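You operate a simulated robot arm through the tools that you are given. There is no shell and no other tool. Be economical: measure what you need, move in short steps, check, and stop when the job is done.

You run a simulated robot arm. Do the job below in one go: nothing can be reset, and whatever is moved stays where it is left.

## Task
Fetch the scrub pad and set it in the large green crate on the top of the upper pallet. Put the neck tag with the latest date from the top of the goods table on the top of the upper pallet. Take the tall yellow net bag and leave it on the shelf under the steel bench. Turn the lot dial to lot 24. Stack the small carton marked "C3" from the top of the grey drawer chest on top of the small carton marked "A1". Shut the middle drawer of the chest. Close the strip bin lid. Take the short yellow net bag on the rear part of the bagging bench and put it away on the top of the cup stand. Any order will do. Set down upright: scrub pad, tall yellow net bag, short yellow net bag.
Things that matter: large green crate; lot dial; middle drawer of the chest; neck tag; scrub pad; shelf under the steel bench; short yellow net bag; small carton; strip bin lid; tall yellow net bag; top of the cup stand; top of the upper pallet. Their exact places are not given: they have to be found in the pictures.

The check looks at the end state, three seconds after you hand in, the way a careful person would. Anything else that was tipped, shoved, dropped, spilled or broken makes it a failure. Lids that push on must go on centred and level and be pressed home; caps that screw on are set level and turned clockwise until they are tight.

## Robot
A 7-joint arm with a three-finger gripper on a trunk, on a base that drives. Base frame: it is fixed to the floor where the robot stands at the start and does not move with it; the origin is under the middle of the robot, x ahead of it, y to its left, z up. Units: m, degrees, N and s.
With the tool pointing down near the work surface it reaches from about 0.1 to 0.9 m from the robot's upright axis, wherever it stands. Its first joint turns from -166.0 to 166.0 degrees. Places, roughly: large green crate [1, 1, 0.5]; lot dial [-2.7, -0.7, 1.5]; middle drawer of the chest [-3.1, -0.3, 0.4]; neck tag [-1.25, -0.75, 0.75]; scrub pad (11x7x8 cm) [0.5, -0.1, 0.9]; shelf under the steel bench [-1.6, 0.2, 0.2]; short yellow net bag [-4.75, 1.25, 1]; small carton [-3, -0.25, 1]; strip bin lid [-4.4, 1.4, 0.9]; tall yellow net bag [-2.25, 0, 1]; top of the cup stand [-4, 4.6, 0.9]; top of the upper pallet [0.9, 1.4, 0.4]. Payload 2.69 kg.
The TCP is the grasp point between the finger pads, 0.029 m short of the fingertips. In the tool frame z runs along the fingers and y along their closing line. The gripper opens to 0.12 m. The gripper's body begins 0.078 m behind the TCP.
Orientation is told as [roll, pitch, yaw] about the base's x, y, z axes, in that order, counted from this pose: with the fingers straight down and closing along the base's y, the tool's x points along the base's -x, its y along +y and its z along -z.

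## Interface
- The arm moves only by the tool step_arm. Its argument "series" is a list of rows, each a list of 3 entries, a list of its own where there are three numbers: the shift along the tool's x, y, z in m, then the turn, a rotation vector about the tool's x, y, z in degrees, then the gripper command, from -1 (shut) to 1 (fully open), values between in proportion. In form: [[[dx, dy, dz], [wx, wy, wz], claw], ...]. A call has 1 to 20 rows; each row is the pose to reach, as a shift and turn from the pose commanded when the call began, along the tool's axes at that moment. Rows are played at 5 a second. More than 0.05 m and 8.6 degrees between two rows, or a gripper value outside its range, and nothing of the call is played. Where a pose cannot be reached the arm comes as near as it can. A force on the tool above 40 N (or 10 N above the force at the start of the call, whichever is more), or a blocked arm, ends the call early, and 0.2 s more pass. Each finger halts on what it meets, pressing with about 39 N; the grip force reading is that of the motor and also rises with nothing between the fingers. The clock runs only during rows and for 0.2 s after the last one: add rows that repeat a pose to give the fingers time. It gives the time, the measured TCP pose, the force on the tool (base axes), the opening and the grip force at its end, in the units of the frame above (readings bear some noise), with the torque about the TCP (base axes, N m) and any sound that the robot's microphone picked up.
- Cameras (640 x 400 px; columns grow to the right, rows downward): "scene" is now at [0.1607, -0.0602, 1.2634]; the picture's right is [-1.00, -0.07, 0.00], its down [-0.06, 0.91, -0.42] and it looks along [0.03, -0.42, -0.91] (base axes); focal length 214 px, centre (320, 200). "wrist" rides on the gripper at [0.063, 0, -0.104] in the tool frame; the picture's right is [0.00, 1.00, 0.00], its down [-0.83, 0.00, -0.56] and it looks along [-0.56, 0.00, 0.83] (tool axes); focal length 275 px, centre (320, 200).
- camera(camera): a new picture of that camera. It takes no simulated time.
- raise_lower(by): slides the trunk up (or, below 0, down) by that many m; the arm and the scene camera ride with it, the base frame stays. It gives what a move gives, with no picture.
- base_move(legs): drives the robot by 1 to 6 legs, each [ahead, left, turn to the left] in m, m and degrees, along the robot's own axes; the way and the turn of a leg run together, so that a leg with both is an arc; at most 1.5 m and 180 degrees a leg. The arm and the cameras ride along, it lands a little off, and it stops where it bumps. It gives what a move gives.
- head_to(pan, tilt): turns the head with the scene camera to pan (to the left, within 86 degrees either way) and tilt (down, from -29 to 69), counted from straight ahead of the robot. It gives what a move gives.
- locate(camera, pixels): for up to 12 pixels [column, row] of the newest picture of that camera ("zoom" is the newest enlarged one), the place [x, y, z] in the base frame of the surface seen there, good to about 0.003 m. It takes no simulated time.
- enlarge(camera, box): a new picture of the part [left, top, right, bottom] of that camera's present view, enlarged. It takes no simulated time.
- sign_off(): hands the job in; it is judged then, once.

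Go step by step. Measure first, check grasps and placings, and put right what went wrong. The budget is 131 turns and 152 pictures, counting those below and the enlarged ones. Unless the task says otherwise, let go and move clear before handing in.

The tools are called as name(argument=value, ...) on one line, values as JSON. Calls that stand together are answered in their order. step_arm: Moves the arm, as the interface text tells. Its arguments: {"type":"object","properties":{"series":{"type":"array","items":{"type":"array"}}},"required":["series"]} The other tools are called the same way: raise_lower (by) slides the trunk up or down; base_move (legs) drives the base; head_to (pan, tilt) turns the head that bears the scene camera; camera (camera) takes a picture; locate (camera, pixels) gives the place of the surface under pixels of a picture; enlarge (camera, box) takes an enlarged picture of a part of a camera's view; sign_off () hands the job in.

At the start:

```text
t: 0.0
tool_pos: [-0.1982, -0.2851, 1.0247]
orientation: [2.3, -0.4, 0.0]
force: [-1.0, -0.3, -0.3]
ft_torque: [0.02, 0.01, -0.01]
width: 0.1199
finger_force: 0.1
trunk travel left (down, up): [-0.55, 0.063]
robot x, y, heading: [0.0026, 0.0005, 0.2]
head pan, tilt: [-85.9, 65.3]
```

scene: 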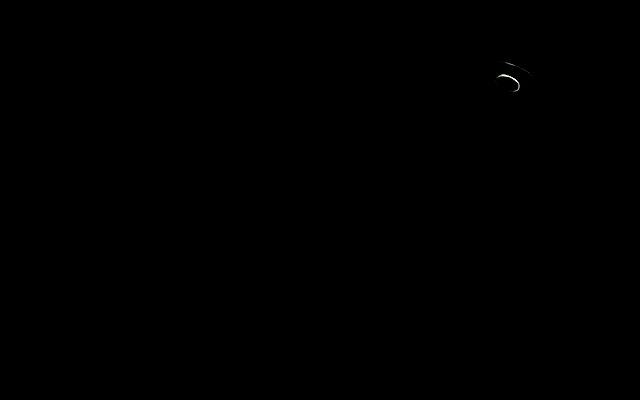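
wrist: 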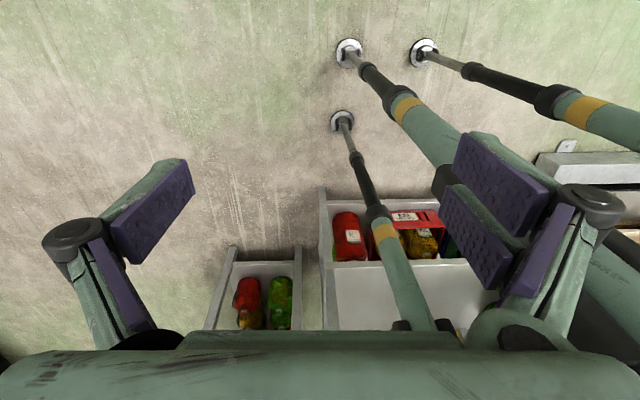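

The scene picture is almost black (the head looks into the robot), so I turn the head ahead and look.

head_to(pan=0, tilt=35)

camera(camera="scene")

head_to(pan=70, tilt=30)

camera(camera="scene")

```text
t: 1.6
tool_pos: [-0.1987, -0.285, 1.0228]
orientation: [2.7, -0.5, 0.0]
force: [-1.2, 0.0, -0.1]
ft_torque: [0.02, 0.02, 0.04]
width: 0.1199
finger_force: 0.0
trunk travel left (down, up): [-0.55, 0.063]
robot x, y, heading: [0.0004, -0.0034, 0.2]
head pan, tilt: [0.0, 35.0]
```

```text
149 pictures are left
```

scene: 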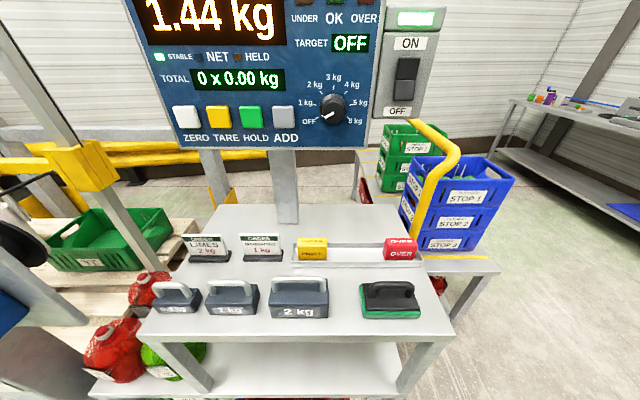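

```text
t: 3.0
tool_pos: [-0.1978, -0.2841, 1.0237]
orientation: [2.7, -0.5, 0.0]
force: [0.5, -1.0, 0.3]
ft_torque: [-0.03, 0.0, 0.0]
width: 0.1199
finger_force: 0.1
trunk travel left (down, up): [-0.55, 0.063]
robot x, y, heading: [-0.0035, -0.0035, -0.1]
head pan, tilt: [70.0, 30.0]
```

```text
148 pictures are left
```

scene: 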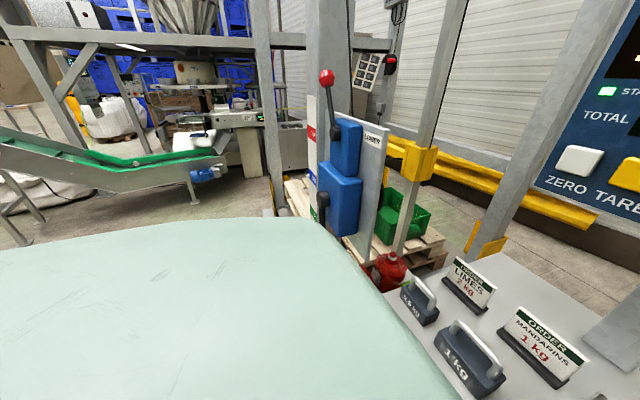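

The black pad with green base at (390,300) on the scale table ahead is the scrub pad; the green crate is behind the post. I look again to measure.

head_to(pan=0, tilt=40)

camera(camera="scene")

enlarge(camera="scene", box=[330, 220, 450, 310])

locate(camera="scene", pixels=[[390, 262], [372, 258], [410, 258], [363, 290], [420, 290], [391, 275], [300, 230], [430, 235], [150, 300], [100, 240]])

head_to(pan=40, tilt=40)

camera(camera="scene")

```text
t: 4.4
tool_pos: [-0.1976, -0.2841, 1.0231]
orientation: [2.7, -0.6, 0.0]
force: [0.3, 0.1, -0.9]
ft_torque: [0.0, -0.03, 0.03]
width: 0.1202
finger_force: 0.0
trunk travel left (down, up): [-0.55, 0.063]
robot x, y, heading: [-0.0012, 0.0047, 0.1]
head pan, tilt: [0.0, 40.0]
```

```text
147 pictures are left
```

scene: 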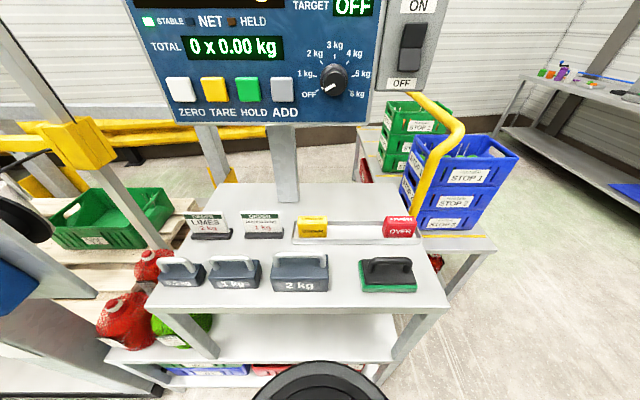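

```text
4.44 times, centred on (390, 265) of scene
```

zoom: 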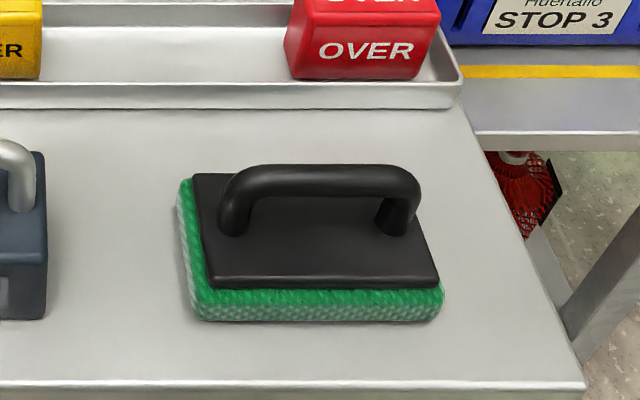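

```text
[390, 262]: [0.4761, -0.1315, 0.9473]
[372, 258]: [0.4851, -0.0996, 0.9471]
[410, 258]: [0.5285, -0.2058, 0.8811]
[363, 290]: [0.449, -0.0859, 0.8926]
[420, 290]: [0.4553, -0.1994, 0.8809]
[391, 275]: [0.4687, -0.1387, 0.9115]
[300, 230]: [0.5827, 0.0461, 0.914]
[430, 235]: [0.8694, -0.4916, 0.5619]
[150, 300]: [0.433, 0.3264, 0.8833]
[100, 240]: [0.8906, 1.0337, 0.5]
```

```text
t: 5.5
tool_pos: [-0.1979, -0.2847, 1.0235]
orientation: [2.7, -0.6, 0.0]
force: [0.3, 0.6, -0.1]
ft_torque: [0.01, 0.01, 0.0]
width: 0.1201
finger_force: 0.1
trunk travel left (down, up): [-0.55, 0.063]
robot x, y, heading: [0.0006, 0.0022, -0.0]
head pan, tilt: [40.0, 40.0]
```

```text
145 pictures are left
```

scene: 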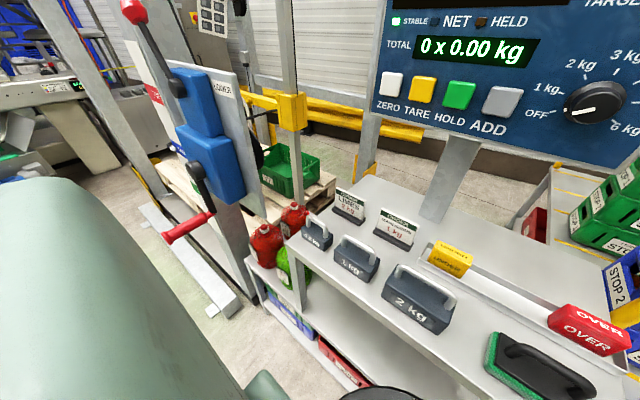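

The pad's handle runs along y around (0.476,-0.137,0.947), and the table top is at 0.881. I bring the gripper over it, turning 90° so the fingers close along x.

step_arm(series=[[[-0.02, 0, -0.04], [0, 0, -6], 1], [[-0.068, 0, -0.05], [0, 0, -12], 1], [[-0.116, 0, -0.05], [0, 0, -18], 1], [[-0.164, 0, -0.05], [0, 0, -24], 1], [[-0.212, 0, -0.05], [0, 0, -30], 1], [[-0.26, 0, -0.05], [0, 0, -36], 1], [[-0.308, 0, -0.05], [0, 0, -42], 1], [[-0.356, 0, -0.05], [0, 0, -48], 1], [[-0.404, 0, -0.05], [0, 0, -54], 1], [[-0.452, 0, -0.05], [0, 0, -60], 1], [[-0.5, 0, -0.05], [0, 0, -66], 1], [[-0.548, 0, -0.05], [0, 0, -72], 1], [[-0.596, 0, -0.05], [0, 0, -78], 1], [[-0.644, 0.01, -0.05], [0, 0, -84], 1], [[-0.672, 0.05, -0.05], [0, 0, -90], 1], [[-0.672, 0.098, -0.05], [0, 0, -90], 1], [[-0.672, 0.145, -0.05], [0, 0, -90], 1], [[-0.672, 0.145, -0.05], [0, 0, -90], 1]])

camera(camera="wrist")

```text
t: 6.2
tool_pos: [-0.1155, -0.2928, 1.0304]
orientation: [11.0, -2.8, 13.5]
force: [-0.3, -0.6, 0.3]
ft_torque: [0.01, -0.04, -0.04]
width: 0.1201
finger_force: 0.2
trunk travel left (down, up): [-0.55, 0.063]
robot x, y, heading: [0.0015, -0.0028, -0.2]
head pan, tilt: [40.0, 40.0]
stopped in row 3: the arm was blocked; the commanded pose is now the measured one
```

```text
144 pictures are left
```

wrist: 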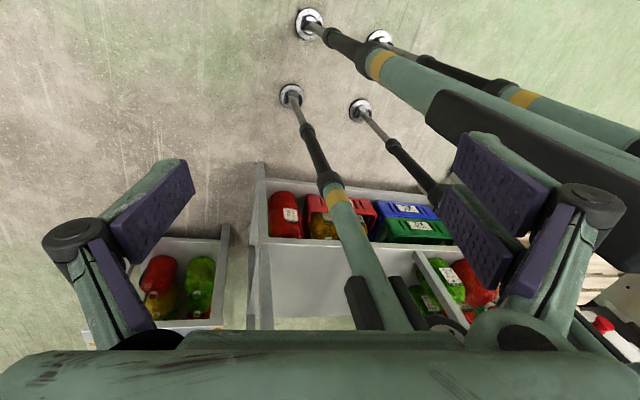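

The arm blocked while folded close to the body (r≈0.31). I move outward to the right first while levelling, then swing round at a larger radius.

step_arm(series=[[[0.012, -0.045, -0.012], [2, 0.5, 0], 1], [[0.024, -0.09, -0.026], [5, 1, 0], 1], [[0.036, -0.135, -0.04], [7, 1.8, 0], 1], [[0.048, -0.18, -0.055], [9, 2.3, 0], 1], [[0.058, -0.225, -0.075], [11, 2.8, 0], 1], [[0.058, -0.225, -0.075], [11, 2.8, 0], 1]])

```text
refused: row 5 steps farther than a row can; nothing moved
```

step_arm(series=[[[0.012, -0.045, -0.012], [2, 0.5, 0], 1], [[0.024, -0.09, -0.026], [5, 1, 0], 1], [[0.036, -0.132, -0.042], [7, 1.8, 0], 1], [[0.048, -0.174, -0.056], [9, 2.3, 0], 1], [[0.058, -0.215, -0.07], [11, 2.8, 0], 1], [[0.058, -0.225, -0.075], [11, 2.8, 0], 1]])

```text
t: 7.8
tool_pos: [-0.1073, -0.5476, 1.0222]
orientation: [3.4, -1.7, 14.8]
force: [-0.9, -0.9, -0.1]
ft_torque: [-0.03, 0.02, 0.02]
width: 0.1198
finger_force: 0.1
trunk travel left (down, up): [-0.55, 0.063]
robot x, y, heading: [0.0021, 0.0014, -0.0]
head pan, tilt: [40.0, 40.0]
stopped in row 6: the arm was blocked; the commanded pose is now the measured one
```

Now at r≈0.56 with the arm about at its upper limit; I raise the trunk a bit and swing along an arc to the pad.

raise_lower(by=0.06)

step_arm(series=[[[-0.046, -0.012, 0.003], [0, 0, -6], 1], [[-0.092, -0.024, 0.006], [0, 0, -12], 1], [[-0.138, -0.036, 0.009], [0, 0, -18], 1], [[-0.186, -0.04, 0.012], [0, 0, -24], 1], [[-0.234, -0.04, 0.015], [0, 0, -30], 1], [[-0.282, -0.04, 0.017], [0, 0, -36], 1], [[-0.33, -0.035, 0.019], [0, 0, -42], 1], [[-0.375, -0.02, 0.021], [0, 0, -48], 1], [[-0.42, -0.002, 0.023], [0, 0, -54], 1], [[-0.465, 0.018, 0.025], [0, 0, -60], 1], [[-0.507, 0.042, 0.027], [0, 0, -66], 1], [[-0.547, 0.07, 0.029], [0, 0, -72], 1], [[-0.585, 0.1, 0.031], [0, 0, -75], 1], [[-0.61, 0.142, 0.033], [0, 0, -75], 1], [[-0.635, 0.185, 0.034], [0, 0, -75], 1], [[-0.655, 0.225, 0.035], [0, 0, -75], 1], [[-0.668, 0.25, 0.035], [0, 0, -75], 1], [[-0.668, 0.25, 0.035], [0, 0, -75], 1]])

camera(camera="wrist")

```text
t: 8.8
tool_pos: [-0.1074, -0.547, 1.0828]
orientation: [3.2, -1.6, 14.7]
force: [0.8, 0.0, 0.5]
ft_torque: [0.0, 0.0, 0.01]
width: 0.1204
finger_force: 0.0
trunk travel left (down, up): [-0.61, 0.003]
robot x, y, heading: [-0.0032, -0.0007, 0.1]
head pan, tilt: [40.0, 40.0]
```

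```text
t: 12.6
tool_pos: [0.4745, -0.1298, 1.0792]
orientation: [-0.6, -3.3, 89.9]
force: [-0.1, 0.5, 0.0]
ft_torque: [0.01, -0.01, -0.01]
width: 0.12
finger_force: 0.0
trunk travel left (down, up): [-0.61, 0.003]
robot x, y, heading: [0.0001, 0.002, 0.0]
head pan, tilt: [40.0, 40.0]
```

```text
143 pictures are left
```

wrist: 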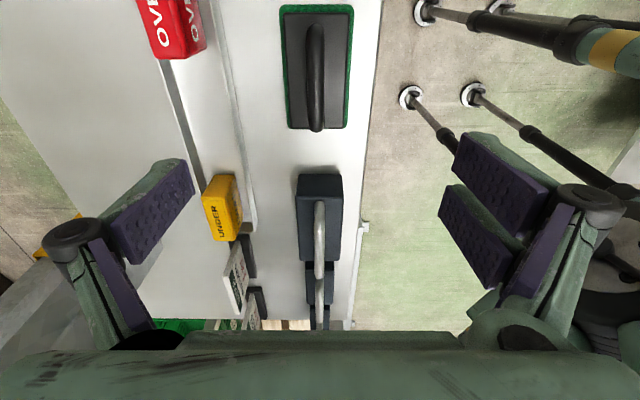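

The pad shows at (316,70) in the wrist view with its handle nearly along y. I measure the handle from here.

locate(camera="wrist", pixels=[[316, 25], [316, 75], [316, 125], [288, 120], [346, 120], [285, 12], [352, 8]])

```text
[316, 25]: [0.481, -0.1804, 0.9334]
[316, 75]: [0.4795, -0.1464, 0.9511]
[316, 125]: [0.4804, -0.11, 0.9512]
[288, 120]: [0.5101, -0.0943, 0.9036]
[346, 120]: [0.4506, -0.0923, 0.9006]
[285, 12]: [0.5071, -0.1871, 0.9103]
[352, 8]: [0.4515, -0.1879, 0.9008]
```

Handle centre is (0.480,-0.143), top 0.951. I descend with half-open fingers and close on it.

step_arm(series=[[[0.006, -0.005, 0.03], [0, 1.5, 0], 0.5], [[0.012, -0.0055, 0.06], [-0.6, 3.3, 0], 0], [[0.018, -0.0055, 0.06], [-0.6, 3.3, 0], -0.1], [[0.018, -0.0055, 0.1], [-0.6, 3.3, 0], -0.1], [[0.018, -0.0055, 0.133], [-0.6, 3.3, 0], -0.1], [[0.018, -0.0055, 0.133], [-0.6, 3.3, 0], -0.1], [[0.018, -0.0055, 0.133], [-0.6, 3.3, 0], -1], [[0.018, -0.0055, 0.133], [-0.6, 3.3, 0], -1], [[0.018, -0.0055, 0.133], [-0.6, 3.3, 0], -1], [[0.018, -0.0055, 0.133], [-0.6, 3.3, 0], -1]])

camera(camera="wrist")

```text
t: 14.8
tool_pos: [0.4814, -0.1458, 0.9473]
orientation: [-0.2, 0.0, 89.7]
force: [-0.4, -0.8, 0.4]
ft_torque: [-0.01, -0.03, -0.02]
width: 0.0121
finger_force: 29.1
trunk travel left (down, up): [-0.61, 0.003]
robot x, y, heading: [-0.001, -0.0027, 0.0]
head pan, tilt: [40.0, 40.0]
```

```text
142 pictures are left
```

wrist: 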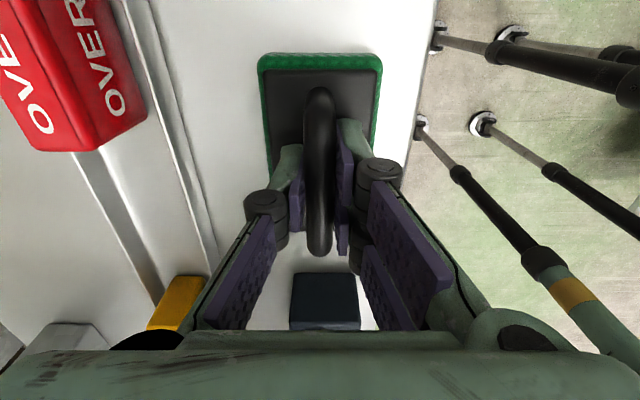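

Pad is held (width 0.012, force 29). I lift and measure the obstacles on the way to the crate.

step_arm(series=[[[0, 0, -0.045], [0, 0, 0], -1], [[0, 0, -0.09], [0, 0, 0], -1], [[0, 0, -0.13], [0, 0, 0], -1], [[0, 0, -0.13], [0, 0, 0], -1]])

head_to(pan=55, tilt=30)

camera(camera="scene")

locate(camera="scene", pixels=[[310, 165], [270, 160], [240, 230], [225, 100], [345, 200], [320, 260], [325, 240], [290, 210], [380, 190], [200, 290], [150, 350], [400, 90]])

```text
t: 15.8
tool_pos: [0.4833, -0.1448, 1.0753]
orientation: [0.0, -0.1, 89.8]
force: [-0.4, 0.7, -1.6]
ft_torque: [0.01, 0.01, -0.02]
width: 0.0123
finger_force: 38.4
trunk travel left (down, up): [-0.61, 0.003]
robot x, y, heading: [-0.0014, 0.0018, -0.0]
head pan, tilt: [40.0, 40.0]
```

```text
t: 16.6
tool_pos: [0.4841, -0.144, 1.0739]
orientation: [0.0, 0.0, 89.8]
force: [-0.8, -0.2, -0.9]
ft_torque: [0.0, 0.0, 0.04]
width: 0.0122
finger_force: 38.5
trunk travel left (down, up): [-0.61, 0.003]
robot x, y, heading: [-0.0024, 0.0012, -0.1]
head pan, tilt: [55.0, 30.0]
```

```text
141 pictures are left
```

scene: 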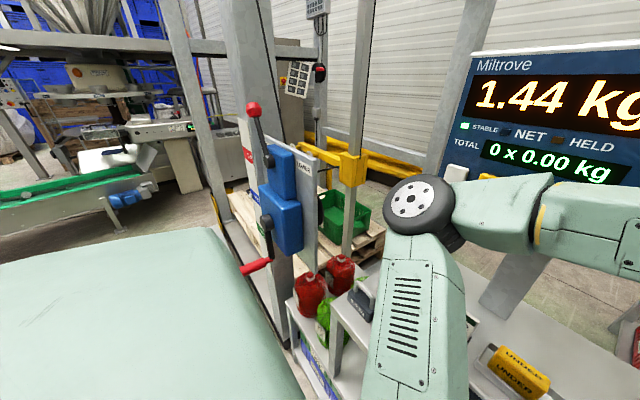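

```text
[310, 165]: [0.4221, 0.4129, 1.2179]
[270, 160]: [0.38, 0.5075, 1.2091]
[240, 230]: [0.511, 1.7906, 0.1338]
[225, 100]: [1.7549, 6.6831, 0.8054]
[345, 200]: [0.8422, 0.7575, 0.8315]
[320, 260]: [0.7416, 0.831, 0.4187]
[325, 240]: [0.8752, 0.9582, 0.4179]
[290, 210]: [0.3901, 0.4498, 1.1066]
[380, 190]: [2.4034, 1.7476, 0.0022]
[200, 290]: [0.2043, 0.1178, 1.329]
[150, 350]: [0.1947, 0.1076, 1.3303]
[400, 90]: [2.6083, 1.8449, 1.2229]
```

The console post stands at about (0.42,0.45), so the pallet must be approached from its left side. I look left to see the free floor.

head_to(pan=86, tilt=15)

camera(camera="scene")

locate(camera="scene", pixels=[[560, 240], [520, 260], [500, 230], [430, 220], [440, 190], [480, 160], [380, 185], [300, 190], [200, 190], [540, 210], [455, 250], [585, 280]])

```text
t: 17.6
tool_pos: [0.4831, -0.144, 1.0742]
orientation: [-0.1, 0.1, 89.8]
force: [0.2, 0.0, -0.6]
ft_torque: [0.0, 0.02, -0.01]
width: 0.012
finger_force: 39.1
trunk travel left (down, up): [-0.61, 0.003]
robot x, y, heading: [-0.0003, 0.0006, -0.1]
head pan, tilt: [85.9, 15.0]
```

```text
140 pictures are left
```

scene: 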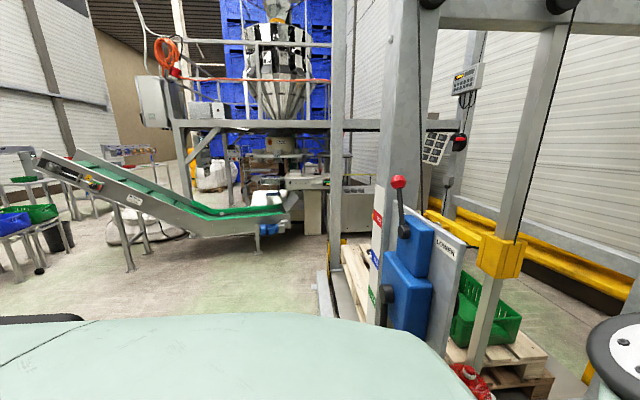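

```text
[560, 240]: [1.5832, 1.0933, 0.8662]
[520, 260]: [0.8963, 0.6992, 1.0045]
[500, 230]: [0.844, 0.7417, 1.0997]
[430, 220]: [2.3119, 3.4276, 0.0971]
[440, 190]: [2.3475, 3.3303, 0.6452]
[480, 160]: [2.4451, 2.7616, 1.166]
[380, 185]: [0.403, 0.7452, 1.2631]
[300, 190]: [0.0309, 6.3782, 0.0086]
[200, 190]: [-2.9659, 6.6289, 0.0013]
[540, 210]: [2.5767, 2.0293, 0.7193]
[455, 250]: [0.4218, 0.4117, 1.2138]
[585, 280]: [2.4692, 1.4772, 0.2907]
```

Floor to the left is free. I back up 0.45 to clear the console with the arm, go left 1.1, and look at the pallet from there.

base_move(legs=[[-0.45, 0, 0], [0, 1.1, 0]])

head_to(pan=0, tilt=30)

camera(camera="scene")

locate(camera="scene", pixels=[[320, 200], [320, 250], [320, 300], [250, 200], [400, 200], [400, 250], [420, 220], [200, 200], [450, 200], [380, 230], [350, 220], [280, 250]])

```text
t: 19.9
tool_pos: [0.1304, -0.1427, 1.0745]
orientation: [-0.1, 0.0, 89.6]
force: [-0.5, 0.3, -1.1]
ft_torque: [0.0, -0.04, -0.01]
width: 0.0123
finger_force: 38.5
trunk travel left (down, up): [-0.61, 0.003]
robot x, y, heading: [-0.352, 0.0009, -0.2]
head pan, tilt: [85.9, 15.0]
stopped in leg 1: the robot was blocked; the commanded pose is now the measured one
```

```text
t: 21.5
tool_pos: [0.1316, -0.1424, 1.0746]
orientation: [-0.1, 0.0, 89.7]
force: [0.0, 0.3, -0.7]
ft_torque: [-0.05, 0.01, 0.0]
width: 0.0119
finger_force: 39.4
trunk travel left (down, up): [-0.61, 0.003]
robot x, y, heading: [-0.3506, 0.0026, -0.0]
head pan, tilt: [0.0, 30.0]
```

```text
139 pictures are left
```

scene: 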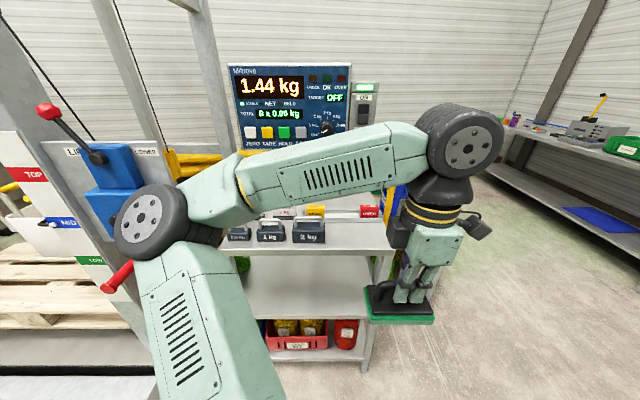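

```text
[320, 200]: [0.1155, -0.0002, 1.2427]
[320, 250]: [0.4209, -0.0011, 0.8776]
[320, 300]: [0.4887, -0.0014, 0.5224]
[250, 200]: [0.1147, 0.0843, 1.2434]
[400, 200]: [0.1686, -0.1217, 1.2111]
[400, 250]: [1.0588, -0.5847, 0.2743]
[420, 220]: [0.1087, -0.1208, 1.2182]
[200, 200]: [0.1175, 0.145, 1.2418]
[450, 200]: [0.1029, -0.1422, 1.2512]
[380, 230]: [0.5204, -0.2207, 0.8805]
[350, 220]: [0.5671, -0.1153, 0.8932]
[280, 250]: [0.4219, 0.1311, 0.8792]
```

The robot bumped something unseen behind at x=-0.35. Before going left I check the clearance to the lever and crank (pixels (45,110), (115,278)), and look left.

locate(camera="scene", pixels=[[46, 110], [120, 272], [106, 288], [100, 160], [165, 215], [125, 225], [60, 290], [30, 260], [70, 350], [30, 150]])

head_to(pan=-80, tilt=35)

camera(camera="scene")

head_to(pan=86, tilt=30)

camera(camera="scene")

```text
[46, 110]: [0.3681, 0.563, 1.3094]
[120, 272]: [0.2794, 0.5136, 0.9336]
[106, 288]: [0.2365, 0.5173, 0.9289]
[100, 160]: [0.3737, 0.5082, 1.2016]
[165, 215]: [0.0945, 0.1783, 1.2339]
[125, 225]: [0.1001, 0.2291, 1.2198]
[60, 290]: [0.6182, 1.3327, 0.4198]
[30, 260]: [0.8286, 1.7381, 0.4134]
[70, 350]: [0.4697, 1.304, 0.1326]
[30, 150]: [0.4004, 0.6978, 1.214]
```

```text
t: 23.0
tool_pos: [0.1309, -0.1432, 1.0741]
orientation: [-0.2, 0.0, 89.7]
force: [-0.5, -0.3, -1.4]
ft_torque: [0.01, 0.02, 0.0]
width: 0.0123
finger_force: 38.5
trunk travel left (down, up): [-0.61, 0.003]
robot x, y, heading: [-0.3519, 0.002, 0.0]
head pan, tilt: [-80.0, 35.0]
```

```text
138 pictures are left
```

scene: 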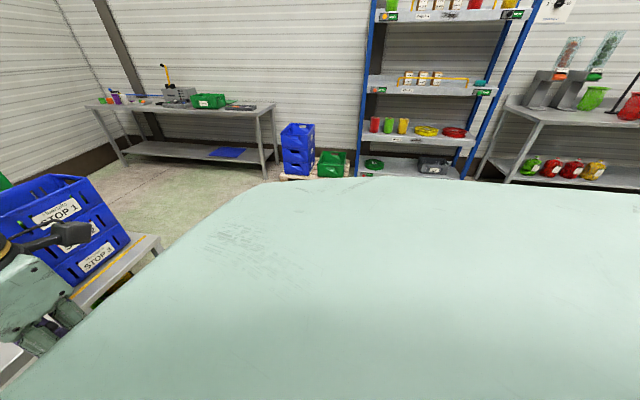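

```text
t: 25.6
tool_pos: [0.1325, -0.1429, 1.0747]
orientation: [-0.1, 0.0, 89.6]
force: [0.2, 0.3, 0.3]
ft_torque: [-0.04, 0.0, 0.0]
width: 0.012
finger_force: 38.8
trunk travel left (down, up): [-0.61, 0.003]
robot x, y, heading: [-0.3527, 0.0028, -0.4]
head pan, tilt: [85.9, 30.0]
```

```text
137 pictures are left
```

scene: 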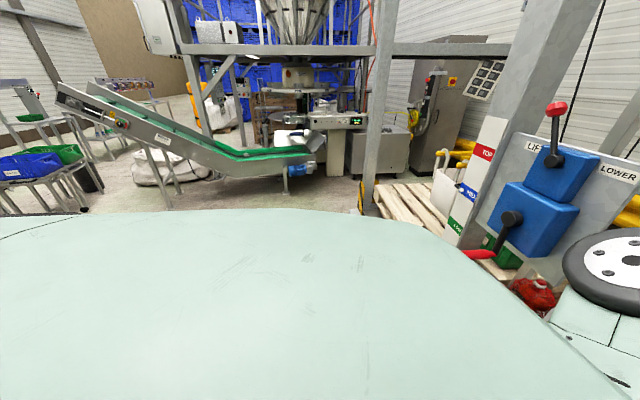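

Crank tip (0.237,0.517,0.93) is below and ahead of the held pad (x≤0.17, z≥1.0), so driving left is clear. I drive left and view the pallet.

base_move(legs=[[0, 1.15, 0]])

head_to(pan=0, tilt=35)

camera(camera="scene")

locate(camera="scene", pixels=[[320, 300], [320, 330], [250, 250], [400, 300], [420, 260], [450, 260], [200, 300], [450, 200], [380, 250], [320, 260], [280, 300]])

```text
t: 34.7
tool_pos: [0.1405, 0.9896, 1.074]
orientation: [-0.1, 0.0, 88.6]
force: [1.0, -0.2, -0.5]
ft_torque: [0.01, -0.01, -0.01]
width: 0.0122
finger_force: 39.3
trunk travel left (down, up): [-0.61, 0.003]
robot x, y, heading: [-0.3414, 1.1413, -1.1]
head pan, tilt: [85.9, 30.0]
```

```text
t: 36.3
tool_pos: [0.142, 0.9902, 1.0734]
orientation: [-0.1, 0.0, 88.6]
force: [0.3, 1.0, -0.6]
ft_torque: [-0.02, -0.01, -0.01]
width: 0.0119
finger_force: 39.0
trunk travel left (down, up): [-0.61, 0.003]
robot x, y, heading: [-0.3367, 1.1458, -1.0]
head pan, tilt: [0.0, 35.0]
```

```text
136 pictures are left
```

scene: 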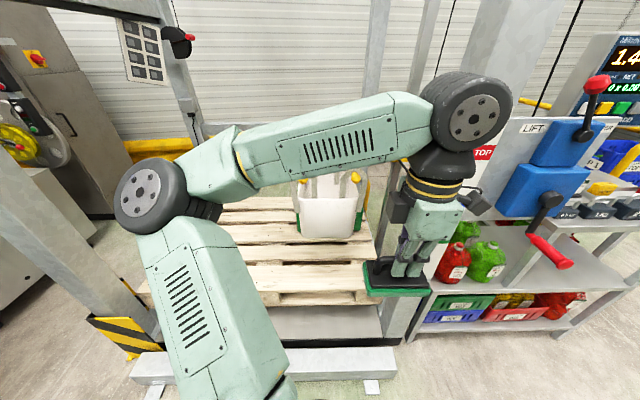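

```text
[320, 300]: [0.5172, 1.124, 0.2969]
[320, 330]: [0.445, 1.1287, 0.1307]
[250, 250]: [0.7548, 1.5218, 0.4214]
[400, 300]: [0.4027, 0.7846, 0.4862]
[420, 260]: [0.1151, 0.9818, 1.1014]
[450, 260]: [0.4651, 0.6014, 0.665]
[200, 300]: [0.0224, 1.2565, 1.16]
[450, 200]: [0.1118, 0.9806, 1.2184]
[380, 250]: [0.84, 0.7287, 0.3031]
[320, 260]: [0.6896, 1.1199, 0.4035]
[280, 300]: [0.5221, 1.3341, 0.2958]
```

The pallet top (z≈0.42) is ahead. I check the foot bar at (270,362) and enlarge the crate region around (328,215).

locate(camera="scene", pixels=[[320, 352], [320, 378], [370, 388], [155, 390], [330, 215], [300, 200], [360, 200], [330, 240], [120, 310], [395, 340], [330, 195], [310, 180]])

enlarge(camera="scene", box=[250, 150, 410, 250])

```text
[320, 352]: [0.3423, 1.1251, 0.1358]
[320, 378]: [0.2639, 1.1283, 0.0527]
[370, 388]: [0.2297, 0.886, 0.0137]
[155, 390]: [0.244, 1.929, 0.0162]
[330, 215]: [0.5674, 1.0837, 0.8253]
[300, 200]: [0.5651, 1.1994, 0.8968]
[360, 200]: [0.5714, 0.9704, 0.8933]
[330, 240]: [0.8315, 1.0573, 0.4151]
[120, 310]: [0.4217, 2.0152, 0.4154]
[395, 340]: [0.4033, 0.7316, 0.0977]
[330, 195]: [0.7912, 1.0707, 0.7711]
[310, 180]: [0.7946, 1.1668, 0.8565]
```

```text
4.00 times, centred on (330, 200) of scene
```

zoom: 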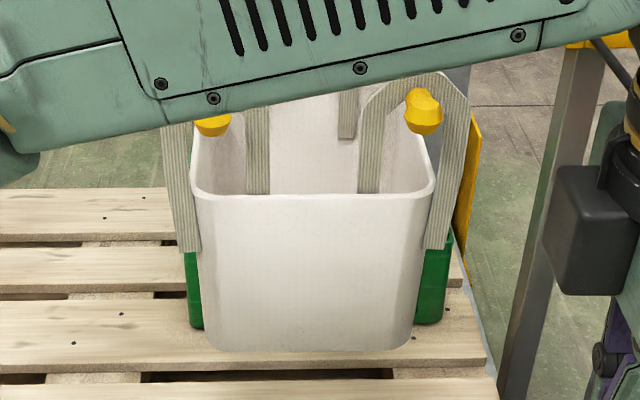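

A white bag hangs from hooks at x 0.57–0.79, y 0.97–1.2 in front of the crate, so I need to see from further left. I drive left 0.45 and look right.

base_move(legs=[[0, 0.45, 1]])

head_to(pan=-25, tilt=25)

camera(camera="scene")

```text
t: 40.5
tool_pos: [0.1506, 1.4561, 1.0752]
orientation: [-0.1, 0.1, 88.9]
force: [0.2, 0.1, -0.9]
ft_torque: [-0.01, 0.01, 0.0]
width: 0.0119
finger_force: 39.0
trunk travel left (down, up): [-0.61, 0.003]
robot x, y, heading: [-0.3319, 1.6082, -0.9]
head pan, tilt: [0.0, 35.0]
```

```text
t: 41.3
tool_pos: [0.1506, 1.4565, 1.0737]
orientation: [-0.1, 0.1, 89.0]
force: [0.0, 0.8, -0.9]
ft_torque: [-0.02, 0.0, 0.02]
width: 0.0119
finger_force: 39.6
trunk travel left (down, up): [-0.61, 0.003]
robot x, y, heading: [-0.3303, 1.6126, -0.8]
head pan, tilt: [-25.0, 25.0]
```

```text
134 pictures are left
```

scene: 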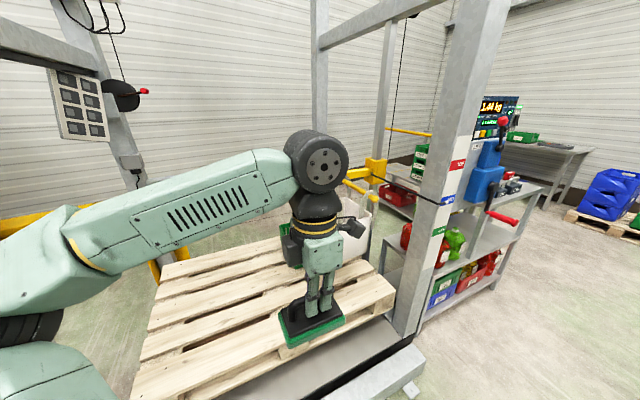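

The pallet spans y≈0.85–1.9, with the crate hidden behind the gripper. I drive ahead 0.3 (it stops if it bumps) and look again.

base_move(legs=[[0.3, 0, 0.8]])

head_to(pan=-40, tilt=30)

camera(camera="scene")

camera(camera="wrist")

```text
t: 43.4
tool_pos: [0.4377, 1.4603, 1.0734]
orientation: [0.0, -0.2, 89.6]
force: [-0.1, 0.7, -0.9]
ft_torque: [-0.04, -0.02, -0.01]
width: 0.012
finger_force: 38.7
trunk travel left (down, up): [-0.61, 0.003]
robot x, y, heading: [-0.047, 1.6042, -0.4]
head pan, tilt: [-25.0, 25.0]
stopped in leg 1: the robot was blocked; the commanded pose is now the measured one
```

```text
t: 44.2
tool_pos: [0.4409, 1.4596, 1.0738]
orientation: [0.0, 0.1, 89.6]
force: [0.0, 0.2, -0.9]
ft_torque: [0.02, 0.03, 0.01]
width: 0.0122
finger_force: 38.5
trunk travel left (down, up): [-0.61, 0.003]
robot x, y, heading: [-0.0485, 1.6073, -0.3]
head pan, tilt: [-40.0, 30.0]
```

```text
133 pictures are left
```

scene: 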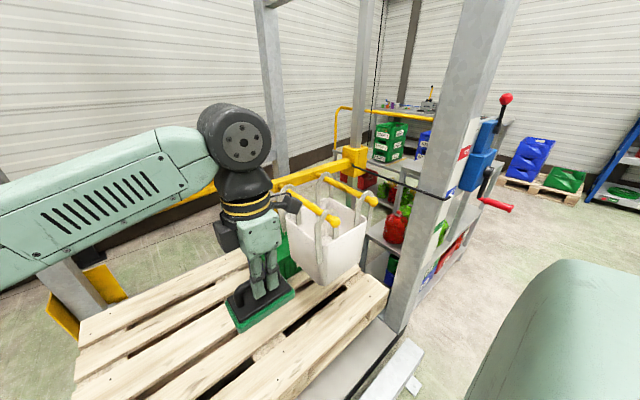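

```text
132 pictures are left
```

wrist: 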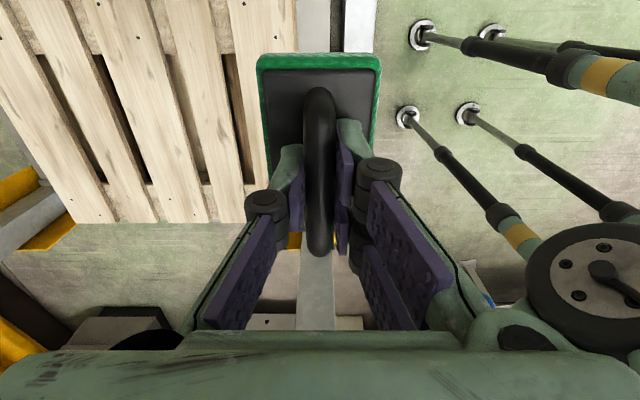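

The base stops at x≈-0.05 against the foot bar. I measure the crate, bag, and pallet extents from this view.

locate(camera="scene", pixels=[[290, 258], [283, 268], [300, 262], [345, 225], [310, 275], [320, 195], [340, 170], [275, 180], [240, 255], [190, 270], [110, 310], [360, 275]])

enlarge(camera="scene", box=[240, 150, 400, 300])

```text
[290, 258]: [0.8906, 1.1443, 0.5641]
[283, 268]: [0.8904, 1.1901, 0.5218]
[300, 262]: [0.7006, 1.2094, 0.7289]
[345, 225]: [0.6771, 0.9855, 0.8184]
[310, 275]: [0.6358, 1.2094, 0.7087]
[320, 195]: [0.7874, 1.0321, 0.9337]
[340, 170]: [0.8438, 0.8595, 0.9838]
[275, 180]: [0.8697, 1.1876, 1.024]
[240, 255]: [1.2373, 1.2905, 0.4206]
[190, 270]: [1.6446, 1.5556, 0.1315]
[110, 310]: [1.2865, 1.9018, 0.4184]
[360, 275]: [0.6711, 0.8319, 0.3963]
```

```text
2.67 times, centred on (320, 225) of scene
```

zoom: 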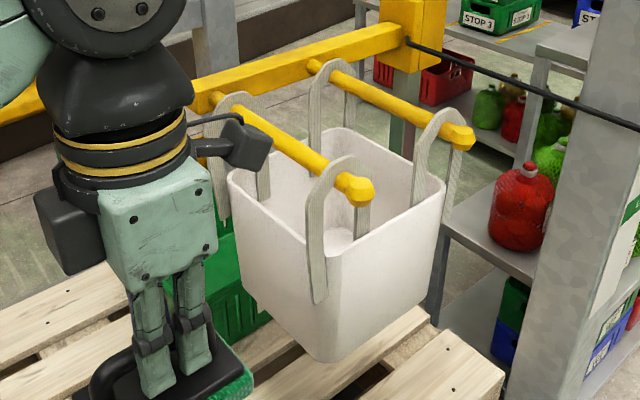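

The fork crossbar (x≈0.85, z≈1.0) and hanging bag block the front; the crate's front face is x=0.89, so I must come from the far side or left end. I survey the left and ahead.

head_to(pan=45, tilt=25)

camera(camera="scene")

locate(camera="scene", pixels=[[320, 200], [320, 250], [250, 200], [200, 250], [400, 200], [450, 200], [500, 200], [400, 250], [500, 250], [550, 220], [300, 160], [460, 300]])

```text
t: 45.8
tool_pos: [0.4392, 1.4594, 1.074]
orientation: [0.0, 0.1, 89.5]
force: [0.0, 0.0, -0.9]
ft_torque: [-0.04, -0.01, -0.02]
width: 0.0123
finger_force: 38.3
trunk travel left (down, up): [-0.61, 0.003]
robot x, y, heading: [-0.0419, 1.6074, -0.3]
head pan, tilt: [45.0, 25.0]
```

```text
130 pictures are left
```

scene: 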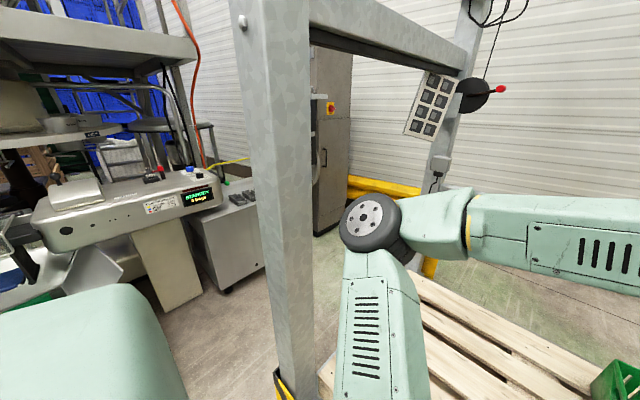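

```text
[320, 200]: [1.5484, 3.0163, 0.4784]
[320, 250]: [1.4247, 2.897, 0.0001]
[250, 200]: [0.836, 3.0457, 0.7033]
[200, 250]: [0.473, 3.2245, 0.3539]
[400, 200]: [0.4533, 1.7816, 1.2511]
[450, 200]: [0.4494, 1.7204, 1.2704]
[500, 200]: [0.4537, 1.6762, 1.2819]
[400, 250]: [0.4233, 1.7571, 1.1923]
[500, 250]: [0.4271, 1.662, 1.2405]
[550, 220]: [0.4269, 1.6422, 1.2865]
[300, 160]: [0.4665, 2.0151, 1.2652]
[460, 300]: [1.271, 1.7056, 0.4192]
```

The crate sits at the right end of the pallet (y≈1.0), reachable from behind the scale table through the gap x 0.85–1.6. I go round to the right side and survey there.

base_move(legs=[[-0.27, 0, 0.3], [0, -1.3, 0], [0, -1.2, 0]])

head_to(pan=0, tilt=25)

camera(camera="scene")

```text
t: 65.3
tool_pos: [0.1794, -0.9645, 1.0742]
orientation: [0.2, -0.1, 89.5]
force: [0.0, 0.6, -0.3]
ft_torque: [-0.04, 0.02, 0.02]
width: 0.012
finger_force: 38.5
trunk travel left (down, up): [-0.61, 0.003]
robot x, y, heading: [-0.3007, -0.8188, -0.7]
head pan, tilt: [45.0, 25.0]
stopped in leg 3: the robot was blocked; the commanded pose is now the measured one
```

```text
t: 66.4
tool_pos: [0.1796, -0.965, 1.0742]
orientation: [0.0, 0.0, 89.3]
force: [0.1, 0.0, -0.7]
ft_torque: [-0.05, -0.01, -0.01]
width: 0.0123
finger_force: 38.5
trunk travel left (down, up): [-0.61, 0.003]
robot x, y, heading: [-0.3044, -0.8169, -0.4]
head pan, tilt: [0.0, 25.0]
```

```text
129 pictures are left
```

scene: 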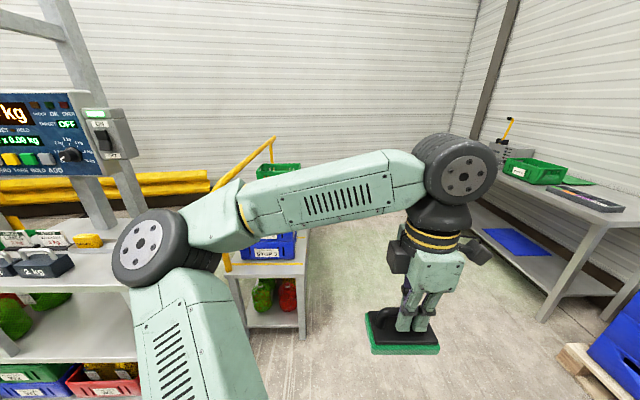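

Blocked on the right at y=-0.82, likely the pallet with blue crates at (600,370). I measure the passage ahead.

locate(camera="scene", pixels=[[303, 270], [303, 335], [225, 270], [570, 350], [545, 315], [440, 250], [350, 230], [300, 170], [270, 140], [330, 300], [480, 220], [560, 360]])

```text
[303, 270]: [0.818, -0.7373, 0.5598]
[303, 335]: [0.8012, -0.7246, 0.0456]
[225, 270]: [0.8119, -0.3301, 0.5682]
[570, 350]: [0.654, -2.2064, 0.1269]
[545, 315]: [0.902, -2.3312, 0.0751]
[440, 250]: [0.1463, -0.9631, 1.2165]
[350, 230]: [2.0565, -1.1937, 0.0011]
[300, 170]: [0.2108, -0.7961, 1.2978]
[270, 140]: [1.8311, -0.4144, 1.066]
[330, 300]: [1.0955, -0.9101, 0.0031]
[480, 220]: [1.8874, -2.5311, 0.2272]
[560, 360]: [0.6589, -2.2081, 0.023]
```

The STOP stand spans from (0.81,-0.33) to y=-0.74; the floor at y≈-1.2 is open. I drive forward, right, then along behind the stand.

base_move(legs=[[0.5, 0, 0.4], [0, -0.45, 0], [1.2, 0, 0]])

head_to(pan=60, tilt=30)

camera(camera="scene")

```text
t: 78.7
tool_pos: [1.8761, -1.4516, 1.0726]
orientation: [0.0, 0.0, 87.9]
force: [0.2, -0.3, -0.2]
ft_torque: [0.01, 0.02, 0.0]
width: 0.0123
finger_force: 39.8
trunk travel left (down, up): [-0.61, 0.003]
robot x, y, heading: [1.4005, -1.2931, -2.2]
head pan, tilt: [0.0, 25.0]
```

```text
t: 80.0
tool_pos: [1.8767, -1.4513, 1.0742]
orientation: [-0.1, -0.1, 87.9]
force: [0.4, 0.0, 0.1]
ft_torque: [0.01, 0.02, -0.02]
width: 0.0121
finger_force: 38.9
trunk travel left (down, up): [-0.61, 0.003]
robot x, y, heading: [1.3969, -1.2915, -2.0]
head pan, tilt: [60.0, 30.0]
```

```text
128 pictures are left
```

scene: 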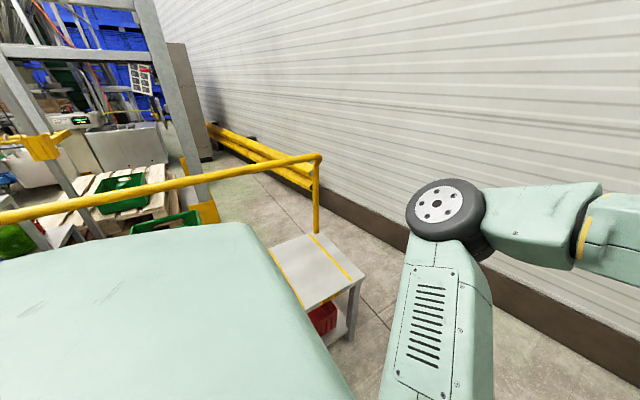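

locate(camera="scene", pixels=[[355, 275], [350, 340], [315, 235], [318, 158], [210, 210], [120, 185], [150, 175], [130, 210], [165, 200], [300, 180], [370, 210], [45, 230]])

enlarge(camera="scene", box=[0, 100, 240, 250])

```text
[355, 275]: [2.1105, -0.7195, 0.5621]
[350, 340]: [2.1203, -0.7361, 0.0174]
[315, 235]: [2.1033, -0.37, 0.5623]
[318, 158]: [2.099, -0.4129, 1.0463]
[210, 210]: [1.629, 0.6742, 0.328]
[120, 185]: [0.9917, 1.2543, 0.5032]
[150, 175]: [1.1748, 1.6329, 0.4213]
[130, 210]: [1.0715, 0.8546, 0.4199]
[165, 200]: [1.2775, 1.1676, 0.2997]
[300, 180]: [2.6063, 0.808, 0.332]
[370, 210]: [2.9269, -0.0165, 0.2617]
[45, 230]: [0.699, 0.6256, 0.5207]
```

```text
2.67 times, centred on (120, 175) of scene
```

zoom: 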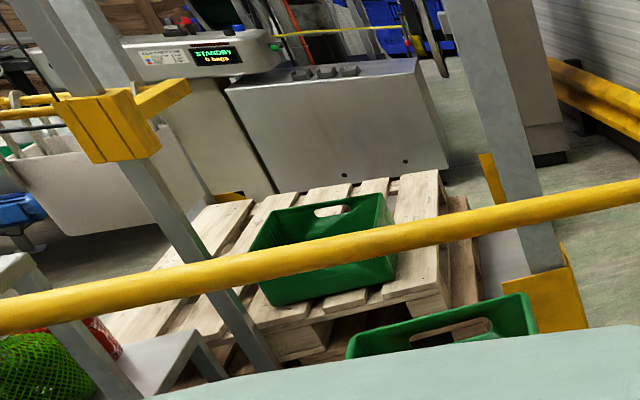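

The stand runs x 0.81–2.11, and the gap to the wall (x 2.93) is 0.82 m wide. I turn to face +y here, shift to x≈2.5, and pass through.

base_move(legs=[[0, -0.2, 0], [0, 0, 92], [0, -1.1, 0]])

head_to(pan=0, tilt=35)

camera(camera="scene")

```text
t: 94.5
tool_pos: [2.607, -0.9881, 1.0735]
orientation: [0.0, -0.1, -179.8]
force: [0.1, 0.7, -1.2]
ft_torque: [0.04, 0.01, 0.04]
width: 0.0118
finger_force: 39.2
trunk travel left (down, up): [-0.61, 0.003]
robot x, y, heading: [2.4674, -1.4726, 90.6]
head pan, tilt: [60.0, 30.0]
```

```text
t: 95.8
tool_pos: [2.6068, -0.988, 1.0737]
orientation: [0.0, -0.1, -179.8]
force: [0.1, 0.6, -0.7]
ft_torque: [0.01, -0.01, 0.02]
width: 0.012
finger_force: 38.9
trunk travel left (down, up): [-0.61, 0.003]
robot x, y, heading: [2.4664, -1.4714, 90.3]
head pan, tilt: [0.0, 35.0]
```

```text
126 pictures are left
```

scene: 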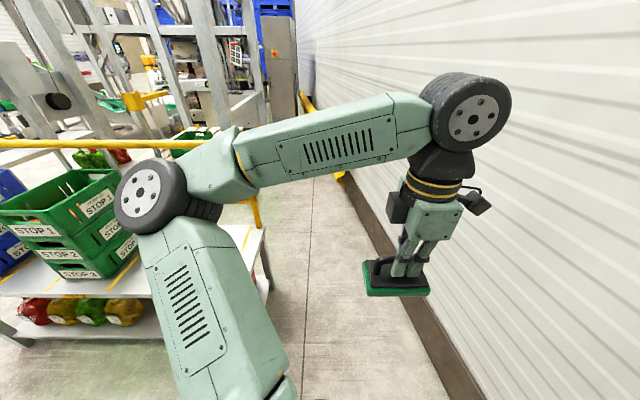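

The passage is clear with small margins. I shift 0.06 right and drive through to y≈0.1, then turn the view left.

base_move(legs=[[0, -0.06, -0.3], [1.5, 0, 0], [0.1, 0, 0]])

head_to(pan=60, tilt=35)

camera(camera="scene")

```text
t: 104.8
tool_pos: [2.695, 0.6297, 1.0733]
orientation: [0.1, -0.1, 178.8]
force: [-0.4, -0.2, -1.0]
ft_torque: [-0.03, 0.02, 0.01]
width: 0.012
finger_force: 38.7
trunk travel left (down, up): [-0.61, 0.003]
robot x, y, heading: [2.5404, 0.1482, 88.8]
head pan, tilt: [0.0, 35.0]
```

```text
t: 106.1
tool_pos: [2.6948, 0.6281, 1.0738]
orientation: [0.0, -0.2, 178.8]
force: [-0.2, -0.1, -0.9]
ft_torque: [-0.01, 0.01, -0.03]
width: 0.012
finger_force: 39.2
trunk travel left (down, up): [-0.61, 0.003]
robot x, y, heading: [2.5423, 0.1458, 88.7]
head pan, tilt: [60.0, 35.0]
```

```text
125 pictures are left
```

scene: 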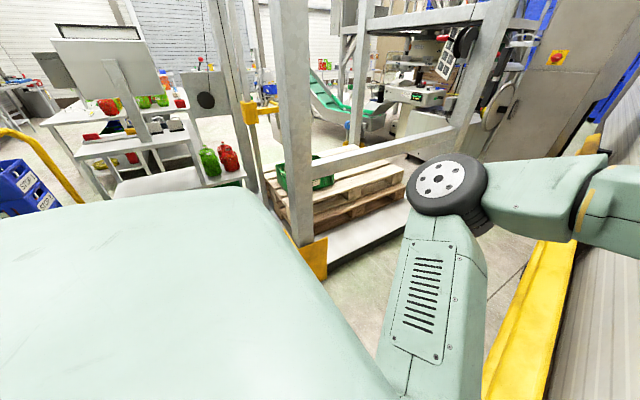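

I back to y≈0.05 so the elbow clears the back post (1.63,0.67), then slide left to x≈1.25.

base_move(legs=[[-0.095, 0, 1.3], [0, 1.28, 0]])

head_to(pan=0, tilt=40)

camera(camera="scene")

camera(camera="wrist")

```text
t: 117.2
tool_pos: [1.3806, 0.526, 1.0735]
orientation: [0.1, -0.2, -179.6]
force: [0.6, -0.2, -0.5]
ft_torque: [0.0, -0.02, -0.01]
width: 0.0122
finger_force: 38.5
trunk travel left (down, up): [-0.61, 0.003]
robot x, y, heading: [1.24, 0.0377, 91.0]
head pan, tilt: [60.0, 35.0]
```

```text
t: 118.5
tool_pos: [1.3803, 0.5268, 1.0726]
orientation: [0.0, 0.0, -179.7]
force: [-1.0, -0.2, -0.7]
ft_torque: [0.01, 0.0, -0.02]
width: 0.0119
finger_force: 39.1
trunk travel left (down, up): [-0.61, 0.003]
robot x, y, heading: [1.2397, 0.0411, 90.6]
head pan, tilt: [0.0, 40.0]
```

```text
124 pictures are left
```

scene: 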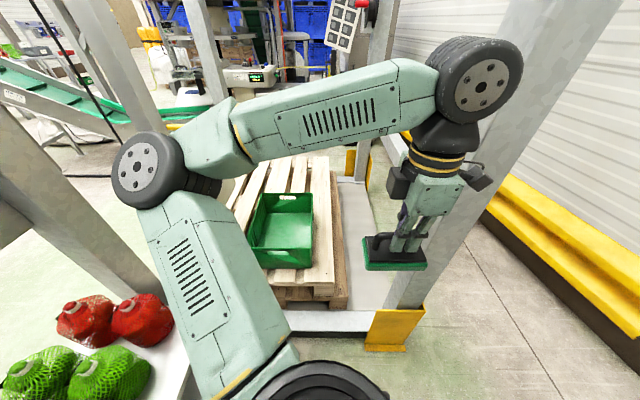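

```text
123 pictures are left
```

wrist: 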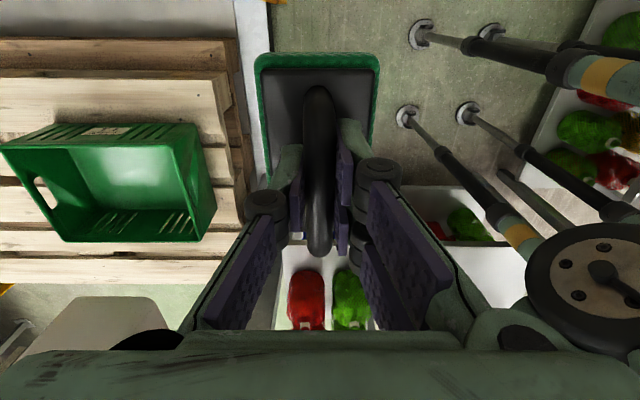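

The crate is visible, empty, at (285,230) in the scene view. I measure it.

locate(camera="scene", pixels=[[285, 225], [283, 262], [283, 245], [263, 197], [308, 197], [310, 245], [255, 245], [272, 235], [345, 320], [120, 250]])

locate(camera="wrist", pixels=[[120, 190], [50, 195], [200, 180], [5, 150], [190, 128], [210, 235], [70, 238], [110, 165], [90, 310], [240, 100]])

```text
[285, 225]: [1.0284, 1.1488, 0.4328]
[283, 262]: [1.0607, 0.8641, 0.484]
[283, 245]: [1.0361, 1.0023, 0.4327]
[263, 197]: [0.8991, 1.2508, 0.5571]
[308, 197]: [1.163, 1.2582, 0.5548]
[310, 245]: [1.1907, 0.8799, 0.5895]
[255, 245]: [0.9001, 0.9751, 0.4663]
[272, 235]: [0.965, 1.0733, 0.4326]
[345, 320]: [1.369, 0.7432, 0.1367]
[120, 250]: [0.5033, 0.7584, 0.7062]
```

```text
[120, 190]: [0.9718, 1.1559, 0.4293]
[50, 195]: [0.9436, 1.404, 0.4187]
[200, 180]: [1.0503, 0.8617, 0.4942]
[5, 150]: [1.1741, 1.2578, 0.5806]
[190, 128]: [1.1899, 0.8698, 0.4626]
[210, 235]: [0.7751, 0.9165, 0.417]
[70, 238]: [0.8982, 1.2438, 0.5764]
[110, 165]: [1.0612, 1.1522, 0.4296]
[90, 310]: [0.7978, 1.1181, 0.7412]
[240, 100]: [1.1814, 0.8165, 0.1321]
```

Crate interior is x 0.91–1.18, y 0.88–1.25, floor 0.432, rim 0.59. I shift the base right to x≈1.42 so the elbow keeps clear of the mast, then swing the arm left.

base_move(legs=[[0, -0.18, -0.6]])

step_arm(series=[[[-0.04, -0.01, 0], [0, 0, 0], -1], [[-0.085, -0.02, 0], [0, 0, 0], -1], [[-0.13, -0.03, 0], [0, 0, 0], -1], [[-0.175, -0.04, 0], [0, 0, 0], -1], [[-0.22, -0.05, 0], [0, 0, 0], -1], [[-0.265, -0.06, 0], [0, 0, 0], -1], [[-0.31, -0.07, 0], [0, 0, 0], -1], [[-0.31, -0.07, 0], [0, 0, 0], -1]])

camera(camera="scene")

```text
t: 120.5
tool_pos: [1.5703, 0.5242, 1.0736]
orientation: [0.1, -0.2, 179.4]
force: [0.8, 0.1, -1.7]
ft_torque: [0.03, 0.02, 0.0]
width: 0.0122
finger_force: 39.0
trunk travel left (down, up): [-0.61, 0.003]
robot x, y, heading: [1.4208, 0.0413, 89.5]
head pan, tilt: [0.0, 40.0]
```

```text
t: 122.3
tool_pos: [1.2559, 0.599, 1.0708]
orientation: [0.1, -0.2, 179.3]
force: [-0.2, 0.6, -0.6]
ft_torque: [-0.02, 0.01, 0.01]
width: 0.0122
finger_force: 38.7
trunk travel left (down, up): [-0.61, 0.003]
robot x, y, heading: [1.4222, 0.0393, 89.4]
head pan, tilt: [0.0, 40.0]
```

```text
122 pictures are left
```

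scene: 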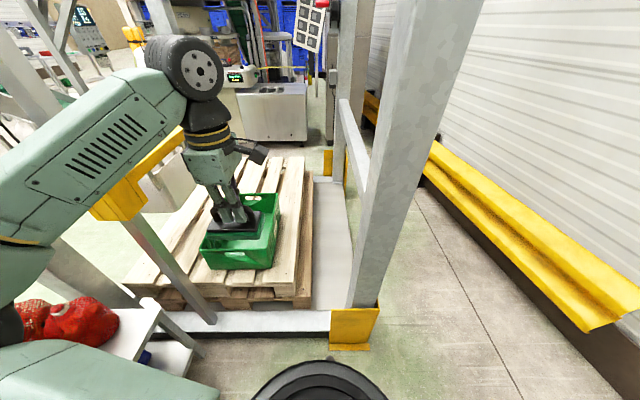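

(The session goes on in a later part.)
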